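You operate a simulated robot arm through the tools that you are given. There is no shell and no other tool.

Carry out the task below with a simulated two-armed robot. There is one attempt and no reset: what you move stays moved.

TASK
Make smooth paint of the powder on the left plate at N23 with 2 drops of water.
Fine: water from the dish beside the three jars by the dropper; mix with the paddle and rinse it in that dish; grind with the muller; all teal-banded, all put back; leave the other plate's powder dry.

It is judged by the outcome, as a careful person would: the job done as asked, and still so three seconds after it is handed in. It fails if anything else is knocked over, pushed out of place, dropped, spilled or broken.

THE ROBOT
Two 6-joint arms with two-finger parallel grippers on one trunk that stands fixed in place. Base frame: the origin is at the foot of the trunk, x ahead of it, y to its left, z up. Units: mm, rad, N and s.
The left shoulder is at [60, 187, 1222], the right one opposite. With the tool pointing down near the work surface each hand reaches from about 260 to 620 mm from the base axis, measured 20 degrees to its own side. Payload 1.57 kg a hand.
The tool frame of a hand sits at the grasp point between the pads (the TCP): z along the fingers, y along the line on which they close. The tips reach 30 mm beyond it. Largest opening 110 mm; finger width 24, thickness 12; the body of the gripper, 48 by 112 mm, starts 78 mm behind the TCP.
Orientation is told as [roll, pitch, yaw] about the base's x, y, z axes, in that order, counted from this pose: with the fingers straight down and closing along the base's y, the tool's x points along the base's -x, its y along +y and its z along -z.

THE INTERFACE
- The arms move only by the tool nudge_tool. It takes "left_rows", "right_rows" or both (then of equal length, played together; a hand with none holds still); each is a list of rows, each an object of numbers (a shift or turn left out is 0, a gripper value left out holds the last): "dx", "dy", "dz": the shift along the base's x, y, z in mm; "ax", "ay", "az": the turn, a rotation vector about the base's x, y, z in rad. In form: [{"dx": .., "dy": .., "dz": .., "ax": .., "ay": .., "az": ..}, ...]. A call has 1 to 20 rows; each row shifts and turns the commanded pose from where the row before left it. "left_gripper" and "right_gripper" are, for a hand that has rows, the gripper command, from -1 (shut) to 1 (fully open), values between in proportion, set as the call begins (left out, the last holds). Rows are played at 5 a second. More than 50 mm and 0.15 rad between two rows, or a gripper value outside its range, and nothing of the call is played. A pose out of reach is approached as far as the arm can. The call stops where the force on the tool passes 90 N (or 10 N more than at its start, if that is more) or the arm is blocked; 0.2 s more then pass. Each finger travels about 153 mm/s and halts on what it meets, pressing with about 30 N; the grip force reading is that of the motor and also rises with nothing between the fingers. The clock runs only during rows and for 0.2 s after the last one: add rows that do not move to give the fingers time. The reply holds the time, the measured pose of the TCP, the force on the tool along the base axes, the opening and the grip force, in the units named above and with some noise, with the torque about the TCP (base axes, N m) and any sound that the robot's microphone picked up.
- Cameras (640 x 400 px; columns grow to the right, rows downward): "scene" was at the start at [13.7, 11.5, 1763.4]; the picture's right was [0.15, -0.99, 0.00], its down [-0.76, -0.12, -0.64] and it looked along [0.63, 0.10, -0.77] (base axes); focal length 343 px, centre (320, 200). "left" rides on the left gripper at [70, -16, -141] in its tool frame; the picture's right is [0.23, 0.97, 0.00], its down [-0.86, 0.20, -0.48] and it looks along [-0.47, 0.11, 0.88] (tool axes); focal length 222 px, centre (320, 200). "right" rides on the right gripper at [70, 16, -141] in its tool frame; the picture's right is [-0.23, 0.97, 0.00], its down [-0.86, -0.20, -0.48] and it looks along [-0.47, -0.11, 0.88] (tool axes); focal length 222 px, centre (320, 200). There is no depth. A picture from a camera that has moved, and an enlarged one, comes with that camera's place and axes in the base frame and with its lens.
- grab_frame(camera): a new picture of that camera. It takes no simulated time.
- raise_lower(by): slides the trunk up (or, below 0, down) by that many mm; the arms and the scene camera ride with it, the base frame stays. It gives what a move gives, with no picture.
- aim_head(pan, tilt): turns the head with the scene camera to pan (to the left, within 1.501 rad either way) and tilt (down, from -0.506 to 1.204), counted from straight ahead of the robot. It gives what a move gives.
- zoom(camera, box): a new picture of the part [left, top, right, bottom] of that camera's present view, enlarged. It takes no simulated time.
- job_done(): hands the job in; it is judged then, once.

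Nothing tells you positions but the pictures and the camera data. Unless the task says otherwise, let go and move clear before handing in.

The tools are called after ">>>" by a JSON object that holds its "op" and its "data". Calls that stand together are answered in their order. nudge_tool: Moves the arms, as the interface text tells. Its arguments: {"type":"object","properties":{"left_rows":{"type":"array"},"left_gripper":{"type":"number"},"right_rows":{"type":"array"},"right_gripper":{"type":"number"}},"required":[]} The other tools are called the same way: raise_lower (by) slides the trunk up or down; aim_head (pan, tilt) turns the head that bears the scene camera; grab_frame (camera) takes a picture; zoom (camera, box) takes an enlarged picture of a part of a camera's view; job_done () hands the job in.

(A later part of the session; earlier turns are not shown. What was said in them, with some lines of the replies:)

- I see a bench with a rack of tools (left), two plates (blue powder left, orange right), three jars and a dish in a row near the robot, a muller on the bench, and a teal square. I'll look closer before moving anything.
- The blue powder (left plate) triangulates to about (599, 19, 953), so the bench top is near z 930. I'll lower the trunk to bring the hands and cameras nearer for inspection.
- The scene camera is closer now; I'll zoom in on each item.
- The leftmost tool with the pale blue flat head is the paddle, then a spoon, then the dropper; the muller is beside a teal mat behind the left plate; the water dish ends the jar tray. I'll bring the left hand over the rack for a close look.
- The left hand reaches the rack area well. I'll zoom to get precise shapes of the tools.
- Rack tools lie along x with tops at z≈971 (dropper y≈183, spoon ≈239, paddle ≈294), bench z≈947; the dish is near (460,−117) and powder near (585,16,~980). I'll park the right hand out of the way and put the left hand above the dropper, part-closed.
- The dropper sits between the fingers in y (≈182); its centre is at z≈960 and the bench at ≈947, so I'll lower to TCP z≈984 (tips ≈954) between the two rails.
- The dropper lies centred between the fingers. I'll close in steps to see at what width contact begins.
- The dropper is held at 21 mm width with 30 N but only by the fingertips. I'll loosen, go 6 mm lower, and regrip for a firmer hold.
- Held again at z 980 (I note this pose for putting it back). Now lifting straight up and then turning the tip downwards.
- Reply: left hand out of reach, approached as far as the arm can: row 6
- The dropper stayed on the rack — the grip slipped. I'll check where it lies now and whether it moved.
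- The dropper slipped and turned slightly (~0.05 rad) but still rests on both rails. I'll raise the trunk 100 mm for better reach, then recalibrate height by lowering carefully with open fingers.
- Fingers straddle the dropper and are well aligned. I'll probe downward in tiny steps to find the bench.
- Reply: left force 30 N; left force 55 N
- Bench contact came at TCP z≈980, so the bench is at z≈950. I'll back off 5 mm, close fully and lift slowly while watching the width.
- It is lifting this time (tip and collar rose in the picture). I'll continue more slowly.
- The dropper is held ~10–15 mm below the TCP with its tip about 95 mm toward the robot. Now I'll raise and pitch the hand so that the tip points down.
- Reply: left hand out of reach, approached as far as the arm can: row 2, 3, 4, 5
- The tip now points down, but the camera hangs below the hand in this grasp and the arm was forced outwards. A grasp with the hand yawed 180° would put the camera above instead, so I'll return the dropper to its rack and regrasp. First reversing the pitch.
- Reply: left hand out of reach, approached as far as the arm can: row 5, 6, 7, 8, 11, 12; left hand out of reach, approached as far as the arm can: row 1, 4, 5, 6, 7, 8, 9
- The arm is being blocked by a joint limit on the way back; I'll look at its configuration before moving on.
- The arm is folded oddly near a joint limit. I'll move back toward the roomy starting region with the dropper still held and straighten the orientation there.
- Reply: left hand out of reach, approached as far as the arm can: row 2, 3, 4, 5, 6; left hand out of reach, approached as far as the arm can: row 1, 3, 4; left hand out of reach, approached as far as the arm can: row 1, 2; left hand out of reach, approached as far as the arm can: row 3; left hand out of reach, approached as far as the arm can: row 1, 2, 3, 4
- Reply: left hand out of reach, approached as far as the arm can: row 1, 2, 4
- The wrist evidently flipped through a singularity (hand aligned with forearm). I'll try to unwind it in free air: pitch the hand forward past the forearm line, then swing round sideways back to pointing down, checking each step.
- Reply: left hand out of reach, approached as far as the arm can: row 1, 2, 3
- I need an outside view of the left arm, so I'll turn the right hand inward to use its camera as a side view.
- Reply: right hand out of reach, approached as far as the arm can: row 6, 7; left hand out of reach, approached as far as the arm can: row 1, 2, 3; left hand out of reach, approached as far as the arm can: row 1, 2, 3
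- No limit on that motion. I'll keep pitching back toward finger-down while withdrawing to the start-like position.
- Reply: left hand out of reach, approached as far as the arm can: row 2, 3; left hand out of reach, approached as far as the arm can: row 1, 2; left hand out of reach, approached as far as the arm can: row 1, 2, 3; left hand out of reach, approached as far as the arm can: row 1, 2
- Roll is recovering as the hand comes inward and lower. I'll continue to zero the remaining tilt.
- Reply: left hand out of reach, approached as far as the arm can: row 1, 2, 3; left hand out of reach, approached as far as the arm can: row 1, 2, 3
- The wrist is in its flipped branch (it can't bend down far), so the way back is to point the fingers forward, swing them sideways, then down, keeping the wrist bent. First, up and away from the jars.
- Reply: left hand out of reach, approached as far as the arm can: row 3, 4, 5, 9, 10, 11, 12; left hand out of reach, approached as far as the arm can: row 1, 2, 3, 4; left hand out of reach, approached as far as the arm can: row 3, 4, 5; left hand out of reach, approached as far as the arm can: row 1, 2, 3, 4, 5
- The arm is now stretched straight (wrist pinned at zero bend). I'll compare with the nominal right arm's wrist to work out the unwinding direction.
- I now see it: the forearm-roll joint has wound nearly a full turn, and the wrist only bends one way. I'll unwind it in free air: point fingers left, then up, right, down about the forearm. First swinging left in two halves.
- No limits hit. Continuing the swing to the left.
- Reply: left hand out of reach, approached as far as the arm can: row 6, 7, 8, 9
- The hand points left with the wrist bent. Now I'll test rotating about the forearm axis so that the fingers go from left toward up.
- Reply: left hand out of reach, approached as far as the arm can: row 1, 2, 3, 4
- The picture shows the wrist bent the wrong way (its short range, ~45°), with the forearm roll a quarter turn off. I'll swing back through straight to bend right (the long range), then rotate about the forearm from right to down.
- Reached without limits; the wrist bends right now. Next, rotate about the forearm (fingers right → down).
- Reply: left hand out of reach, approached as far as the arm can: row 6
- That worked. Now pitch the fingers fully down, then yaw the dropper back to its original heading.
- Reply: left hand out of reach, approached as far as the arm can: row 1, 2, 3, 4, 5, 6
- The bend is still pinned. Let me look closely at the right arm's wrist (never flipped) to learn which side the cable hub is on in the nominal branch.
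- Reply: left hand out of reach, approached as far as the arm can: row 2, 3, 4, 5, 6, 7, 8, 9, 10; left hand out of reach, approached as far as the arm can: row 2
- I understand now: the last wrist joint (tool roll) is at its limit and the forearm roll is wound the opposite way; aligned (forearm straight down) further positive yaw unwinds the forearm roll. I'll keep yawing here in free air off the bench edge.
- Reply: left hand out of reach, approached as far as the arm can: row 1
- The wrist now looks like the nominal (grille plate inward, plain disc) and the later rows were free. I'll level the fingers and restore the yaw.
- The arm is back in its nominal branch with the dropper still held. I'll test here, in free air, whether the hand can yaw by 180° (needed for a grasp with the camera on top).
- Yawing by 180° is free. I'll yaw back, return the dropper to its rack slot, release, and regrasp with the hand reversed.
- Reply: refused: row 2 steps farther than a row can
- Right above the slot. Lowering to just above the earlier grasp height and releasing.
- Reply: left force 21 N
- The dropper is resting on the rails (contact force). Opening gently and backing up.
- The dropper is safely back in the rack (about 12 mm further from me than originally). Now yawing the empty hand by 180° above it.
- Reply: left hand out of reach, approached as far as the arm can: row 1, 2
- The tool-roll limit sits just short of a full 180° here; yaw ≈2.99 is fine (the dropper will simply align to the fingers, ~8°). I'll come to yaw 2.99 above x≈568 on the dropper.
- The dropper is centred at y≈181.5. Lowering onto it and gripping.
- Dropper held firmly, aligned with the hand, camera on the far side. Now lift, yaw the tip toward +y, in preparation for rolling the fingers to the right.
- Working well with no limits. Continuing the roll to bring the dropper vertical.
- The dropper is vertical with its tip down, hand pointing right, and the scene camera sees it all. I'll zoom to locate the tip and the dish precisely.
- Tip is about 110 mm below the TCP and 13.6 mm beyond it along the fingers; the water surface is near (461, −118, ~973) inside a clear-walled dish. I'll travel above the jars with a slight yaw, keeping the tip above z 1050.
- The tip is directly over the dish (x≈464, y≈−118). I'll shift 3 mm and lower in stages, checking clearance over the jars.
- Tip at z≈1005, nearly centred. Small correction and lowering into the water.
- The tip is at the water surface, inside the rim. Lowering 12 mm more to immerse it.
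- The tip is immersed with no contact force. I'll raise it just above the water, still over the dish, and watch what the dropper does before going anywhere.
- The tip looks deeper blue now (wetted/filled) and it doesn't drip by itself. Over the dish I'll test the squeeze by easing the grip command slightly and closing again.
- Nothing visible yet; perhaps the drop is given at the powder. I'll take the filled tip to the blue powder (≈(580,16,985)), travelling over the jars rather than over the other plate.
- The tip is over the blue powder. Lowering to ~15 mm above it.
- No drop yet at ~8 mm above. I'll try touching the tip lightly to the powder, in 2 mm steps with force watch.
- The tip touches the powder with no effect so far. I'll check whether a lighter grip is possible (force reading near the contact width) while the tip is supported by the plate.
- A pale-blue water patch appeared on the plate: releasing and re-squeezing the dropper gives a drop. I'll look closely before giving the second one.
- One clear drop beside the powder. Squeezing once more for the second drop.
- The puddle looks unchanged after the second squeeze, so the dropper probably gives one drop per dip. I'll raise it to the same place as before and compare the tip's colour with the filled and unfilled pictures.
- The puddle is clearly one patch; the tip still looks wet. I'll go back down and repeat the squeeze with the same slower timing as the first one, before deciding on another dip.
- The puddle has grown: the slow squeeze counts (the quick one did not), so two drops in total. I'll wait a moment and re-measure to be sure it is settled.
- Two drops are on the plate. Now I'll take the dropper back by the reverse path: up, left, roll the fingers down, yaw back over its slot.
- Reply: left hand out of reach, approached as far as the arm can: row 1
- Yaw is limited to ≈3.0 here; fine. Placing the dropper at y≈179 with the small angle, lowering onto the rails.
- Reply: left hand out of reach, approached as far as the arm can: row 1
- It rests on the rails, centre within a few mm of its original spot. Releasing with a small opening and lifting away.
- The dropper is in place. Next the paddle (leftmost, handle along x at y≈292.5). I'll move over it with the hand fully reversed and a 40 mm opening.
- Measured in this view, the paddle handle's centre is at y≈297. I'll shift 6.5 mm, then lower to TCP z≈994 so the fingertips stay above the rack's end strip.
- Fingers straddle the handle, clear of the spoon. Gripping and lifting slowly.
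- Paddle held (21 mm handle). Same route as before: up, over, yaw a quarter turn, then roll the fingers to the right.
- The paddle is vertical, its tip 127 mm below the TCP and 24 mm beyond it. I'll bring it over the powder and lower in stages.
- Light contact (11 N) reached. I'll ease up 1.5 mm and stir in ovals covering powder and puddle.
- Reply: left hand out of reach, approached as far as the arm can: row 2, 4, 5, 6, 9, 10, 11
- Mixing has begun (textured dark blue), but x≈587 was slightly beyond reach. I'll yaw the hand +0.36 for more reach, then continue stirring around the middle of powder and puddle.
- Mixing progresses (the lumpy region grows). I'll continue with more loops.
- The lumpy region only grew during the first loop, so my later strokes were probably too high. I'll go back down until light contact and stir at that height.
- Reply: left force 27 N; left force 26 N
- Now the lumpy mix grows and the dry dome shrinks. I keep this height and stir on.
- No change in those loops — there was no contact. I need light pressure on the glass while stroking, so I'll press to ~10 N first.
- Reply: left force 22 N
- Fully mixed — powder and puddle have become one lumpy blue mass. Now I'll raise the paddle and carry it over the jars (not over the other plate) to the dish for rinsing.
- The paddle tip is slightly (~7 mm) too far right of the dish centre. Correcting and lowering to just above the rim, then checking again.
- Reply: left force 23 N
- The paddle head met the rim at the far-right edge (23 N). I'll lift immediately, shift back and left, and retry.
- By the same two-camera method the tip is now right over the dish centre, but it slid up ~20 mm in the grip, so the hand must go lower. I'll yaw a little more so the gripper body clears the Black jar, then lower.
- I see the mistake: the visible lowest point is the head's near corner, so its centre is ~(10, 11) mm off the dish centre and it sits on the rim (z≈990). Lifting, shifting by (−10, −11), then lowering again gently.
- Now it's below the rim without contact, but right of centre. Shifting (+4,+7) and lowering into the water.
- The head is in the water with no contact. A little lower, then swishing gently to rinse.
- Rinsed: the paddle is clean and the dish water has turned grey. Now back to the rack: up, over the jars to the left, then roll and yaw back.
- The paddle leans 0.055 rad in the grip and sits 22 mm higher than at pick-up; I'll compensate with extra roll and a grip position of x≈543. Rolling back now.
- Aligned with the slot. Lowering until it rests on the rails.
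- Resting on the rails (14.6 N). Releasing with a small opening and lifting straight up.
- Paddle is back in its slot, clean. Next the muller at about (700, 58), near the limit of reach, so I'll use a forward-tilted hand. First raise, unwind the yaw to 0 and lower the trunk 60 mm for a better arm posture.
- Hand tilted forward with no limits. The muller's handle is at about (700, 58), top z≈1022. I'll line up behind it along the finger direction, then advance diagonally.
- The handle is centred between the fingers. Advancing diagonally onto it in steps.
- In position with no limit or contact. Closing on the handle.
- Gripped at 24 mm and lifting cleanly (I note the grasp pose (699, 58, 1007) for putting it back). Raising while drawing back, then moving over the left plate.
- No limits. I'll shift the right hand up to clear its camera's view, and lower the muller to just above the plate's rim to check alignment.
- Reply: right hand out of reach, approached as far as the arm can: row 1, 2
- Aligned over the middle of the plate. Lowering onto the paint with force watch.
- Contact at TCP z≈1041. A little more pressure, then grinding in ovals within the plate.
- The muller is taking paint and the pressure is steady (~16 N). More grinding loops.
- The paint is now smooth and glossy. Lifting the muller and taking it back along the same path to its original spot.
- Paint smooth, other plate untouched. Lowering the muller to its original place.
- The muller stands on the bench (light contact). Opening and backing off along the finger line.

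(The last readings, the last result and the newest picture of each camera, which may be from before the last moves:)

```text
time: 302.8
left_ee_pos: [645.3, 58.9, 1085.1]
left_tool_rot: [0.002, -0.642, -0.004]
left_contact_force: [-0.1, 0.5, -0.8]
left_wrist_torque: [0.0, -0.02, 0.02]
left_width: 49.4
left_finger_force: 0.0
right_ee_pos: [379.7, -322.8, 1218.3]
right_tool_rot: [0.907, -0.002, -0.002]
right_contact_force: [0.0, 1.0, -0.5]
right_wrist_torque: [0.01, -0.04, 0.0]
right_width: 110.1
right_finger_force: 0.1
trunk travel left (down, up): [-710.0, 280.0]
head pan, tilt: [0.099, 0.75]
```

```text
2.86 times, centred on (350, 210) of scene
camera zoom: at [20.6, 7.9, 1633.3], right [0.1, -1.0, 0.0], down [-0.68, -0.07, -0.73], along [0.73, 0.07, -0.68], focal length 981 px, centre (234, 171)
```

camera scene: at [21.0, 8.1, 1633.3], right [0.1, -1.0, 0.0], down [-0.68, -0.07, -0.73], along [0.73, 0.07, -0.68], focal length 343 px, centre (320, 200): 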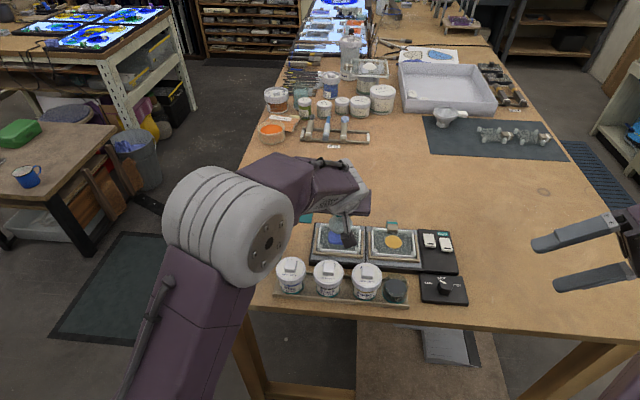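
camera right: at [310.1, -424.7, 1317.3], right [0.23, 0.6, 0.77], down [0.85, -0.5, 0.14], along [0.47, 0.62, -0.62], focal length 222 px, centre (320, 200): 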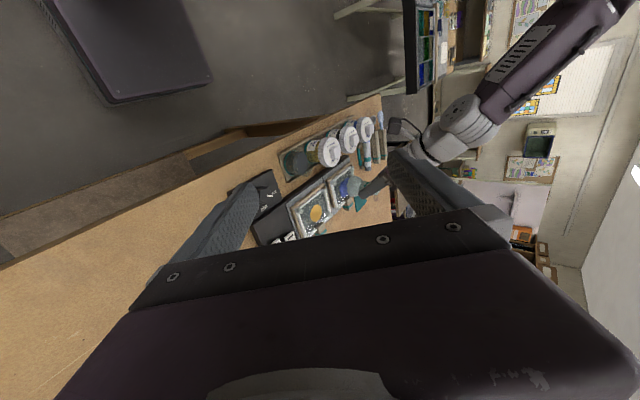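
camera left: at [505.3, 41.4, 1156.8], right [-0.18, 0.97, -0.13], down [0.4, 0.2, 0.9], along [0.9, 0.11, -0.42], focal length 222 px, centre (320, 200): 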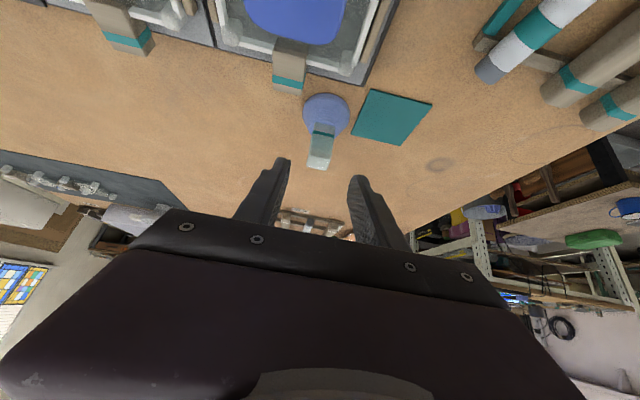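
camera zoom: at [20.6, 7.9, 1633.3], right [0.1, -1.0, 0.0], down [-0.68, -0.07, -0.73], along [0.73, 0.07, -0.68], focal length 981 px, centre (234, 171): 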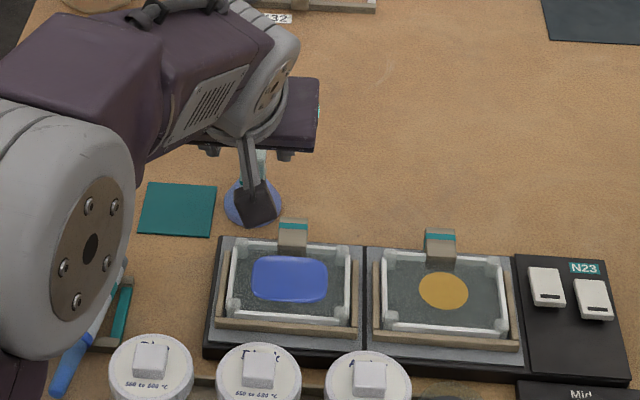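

The muller is standing upright where it was. Withdrawing the left hand by the reverse path and checking the rack.

>>> {"op": "nudge_tool", "data": {"left_rows": [{"dx": -4, "dy": 22, "dz": 18}, {"dx": -3, "dy": 22, "dz": 15}, {"dx": -12, "dy": 18, "dz": 2, "ay": 0.075}, {"dx": -12, "dy": 18, "dz": 2, "ay": 0.075}, {"dx": -12, "dy": 18, "dz": 2, "ay": 0.075}, {"dx": -12, "dy": 18, "dz": 2, "ay": 0.075}, {"dx": -12, "dy": 18, "dz": 0, "ay": 0.075}, {"dx": -12, "dy": 18, "dz": 0, "ay": 0.075}, {"dx": -12, "dy": 18, "dz": 0, "ay": 0.075}, {"dx": -12, "dy": 18, "dz": 0, "ay": 0.075}, {}]}}

>>> {"op": "grab_frame", "data": {"camera": "scene"}}

>>> {"op": "zoom", "data": {"camera": "scene", "box": [200, 190, 420, 310]}}

>>> {"op": "grab_frame", "data": {"camera": "left"}}

```text
time: 305.2
left_ee_pos: [543.7, 246.6, 1127.5]
left_tool_rot: [0.001, -0.044, -0.002]
left_contact_force: [0.1, -0.3, -0.9]
left_wrist_torque: [0.0, -0.02, -0.01]
left_width: 49.3
left_finger_force: 0.0
right_ee_pos: [378.4, -322.9, 1219.0]
right_tool_rot: [0.907, -0.003, -0.005]
right_contact_force: [-1.1, 0.0, -0.4]
right_wrist_torque: [0.01, 0.0, 0.0]
right_width: 109.8
right_finger_force: 0.1
trunk travel left (down, up): [-710.0, 280.0]
head pan, tilt: [0.099, 0.75]
```

```text
taken
camera scene: at [20.0, 7.5, 1633.4], right [0.1, -1.0, 0.0], down [-0.68, -0.07, -0.73], along [0.73, 0.07, -0.68], focal length 343 px, centre (320, 200)
```

scene: 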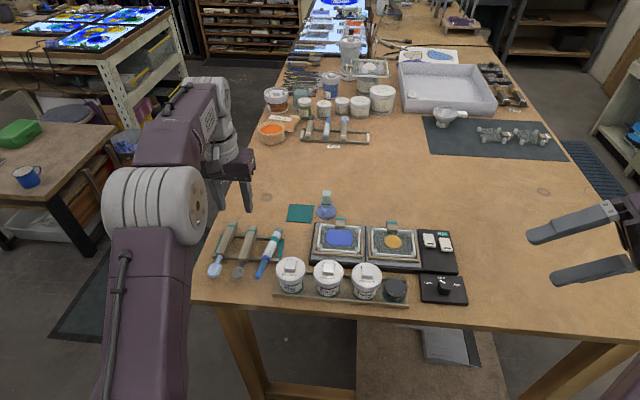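

```text
2.91 times, centred on (310, 250) of scene
camera zoom: at [20.0, 7.5, 1633.4], right [0.1, -1.0, 0.0], down [-0.68, -0.07, -0.73], along [0.73, 0.07, -0.68], focal length 998 px, centre (349, 54)
```

zoom: 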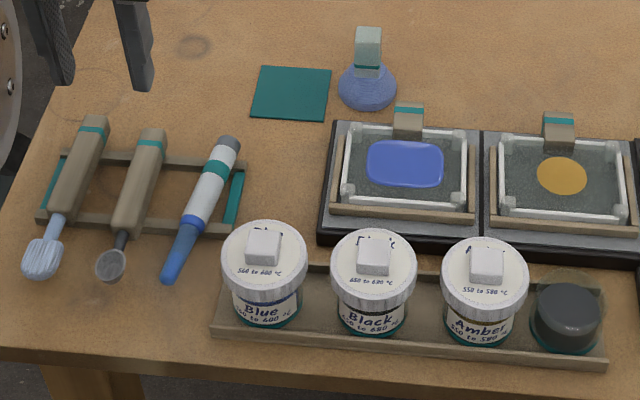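

```text
taken
camera left: at [467.7, 229.5, 1264.7], right [-0.22, 0.97, -0.01], down [0.83, 0.2, 0.51], along [0.5, 0.11, -0.86], focal length 222 px, centre (320, 200)
```

left: 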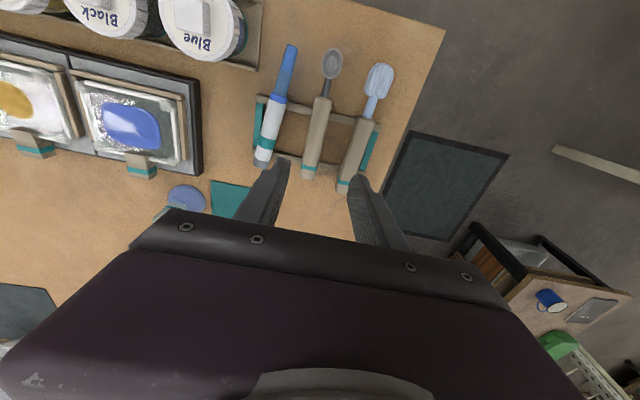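

All is in order: paint smooth and glossy on the left plate, the other powder dry, all three tools back, dish and jars in place. I'll draw the left hand back clear of the bench before handing in.

>>> {"op": "nudge_tool", "data": {"left_rows": [{"dx": -20, "dy": 8, "dz": 5}, {"dx": -30, "dy": 8, "dz": 5}, {"dx": -30, "dy": 8}, {"dx": -30, "dy": 5}, {"dx": -20}, {}, {}, {}, {}, {}]}}

>>> {"op": "zoom", "data": {"camera": "scene", "box": [200, 170, 480, 320]}}

>>> {"op": "zoom", "data": {"camera": "scene", "box": [310, 180, 430, 280]}}

```text
time: 307.4
left_ee_pos: [412.4, 275.4, 1136.1]
left_tool_rot: [0.0, -0.045, -0.002]
left_contact_force: [0.5, 0.4, -1.3]
left_wrist_torque: [-0.01, -0.02, 0.0]
left_width: 49.5
left_finger_force: 0.2
right_ee_pos: [378.6, -321.8, 1218.9]
right_tool_rot: [0.906, -0.004, -0.003]
right_contact_force: [1.0, -0.3, -0.4]
right_wrist_torque: [0.0, -0.03, 0.01]
right_width: 109.6
right_finger_force: 0.1
trunk travel left (down, up): [-710.0, 280.0]
head pan, tilt: [0.099, 0.75]
```

```text
2.29 times, centred on (340, 245) of scene
camera zoom: at [20.0, 7.9, 1633.3], right [0.1, -1.0, 0.0], down [-0.68, -0.07, -0.73], along [0.73, 0.07, -0.68], focal length 784 px, centre (274, 97)
```

zoom: 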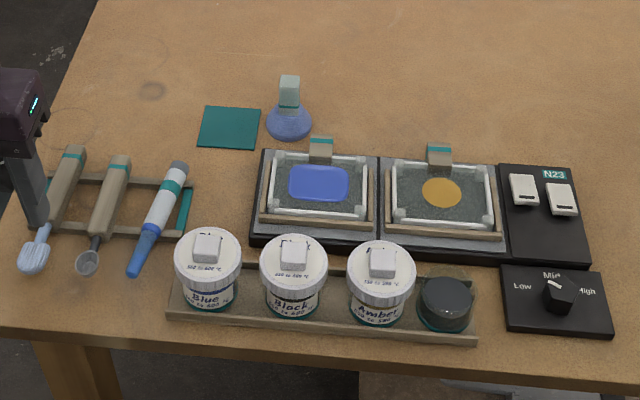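

```text
4.00 times, centred on (370, 230) of scene
camera zoom: at [20.0, 7.9, 1633.3], right [0.1, -1.0, 0.0], down [-0.68, -0.07, -0.73], along [0.73, 0.07, -0.68], focal length 1373 px, centre (120, 80)
```

zoom: 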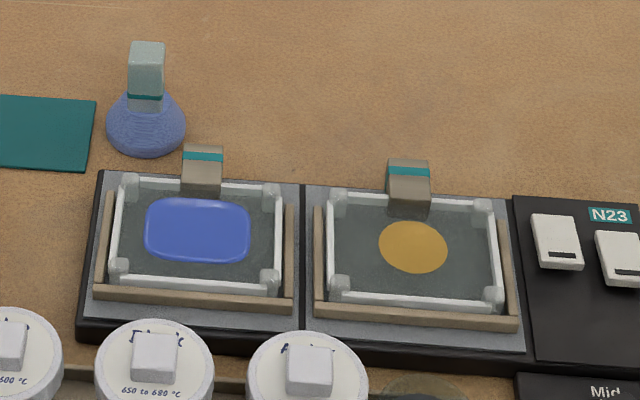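

The left plate holds smooth glossy paint and the other powder is dry and untouched. Dropper, paddle and muller are all back in place, and both hands are clear. Handing in.

>>> {"op": "job_done", "data": {}}

```text
The job is handed in.
```

The powder on the left plate at N23 is now smooth, glossy blue paint, made with 2 drops of water, and I have handed the job in.

- **Water:** I filled the dropper from the dish beside the jars and released 2 drops. I counted them by watching the puddle grow. One quick extra squeeze left the puddle unchanged, so I did not count it.
- **Mixing:** I stirred with the paddle until powder and water were one mass, then rinsed it in the dish. It came out clean; the dish water is now grey. While lowering the paddle I pressed on the dish rim with about 23 N twice, but the dish did not move.
- **Grinding:** I ground the lumps out with the muller.
- **Put back:** The dropper and paddle are in their rack and the muller stands at its original spot. The dropper lies about 8 degrees askew, because the wrist reached its turning limit there. The muller still carries paint on its base, since rinsing it was not part of the job.
- **The rest:** The other plate's powder stayed dry, and nothing was knocked over or spilled. My first grip on the dropper slipped, and it shifted about 1 cm within the rack before I picked it up properly.
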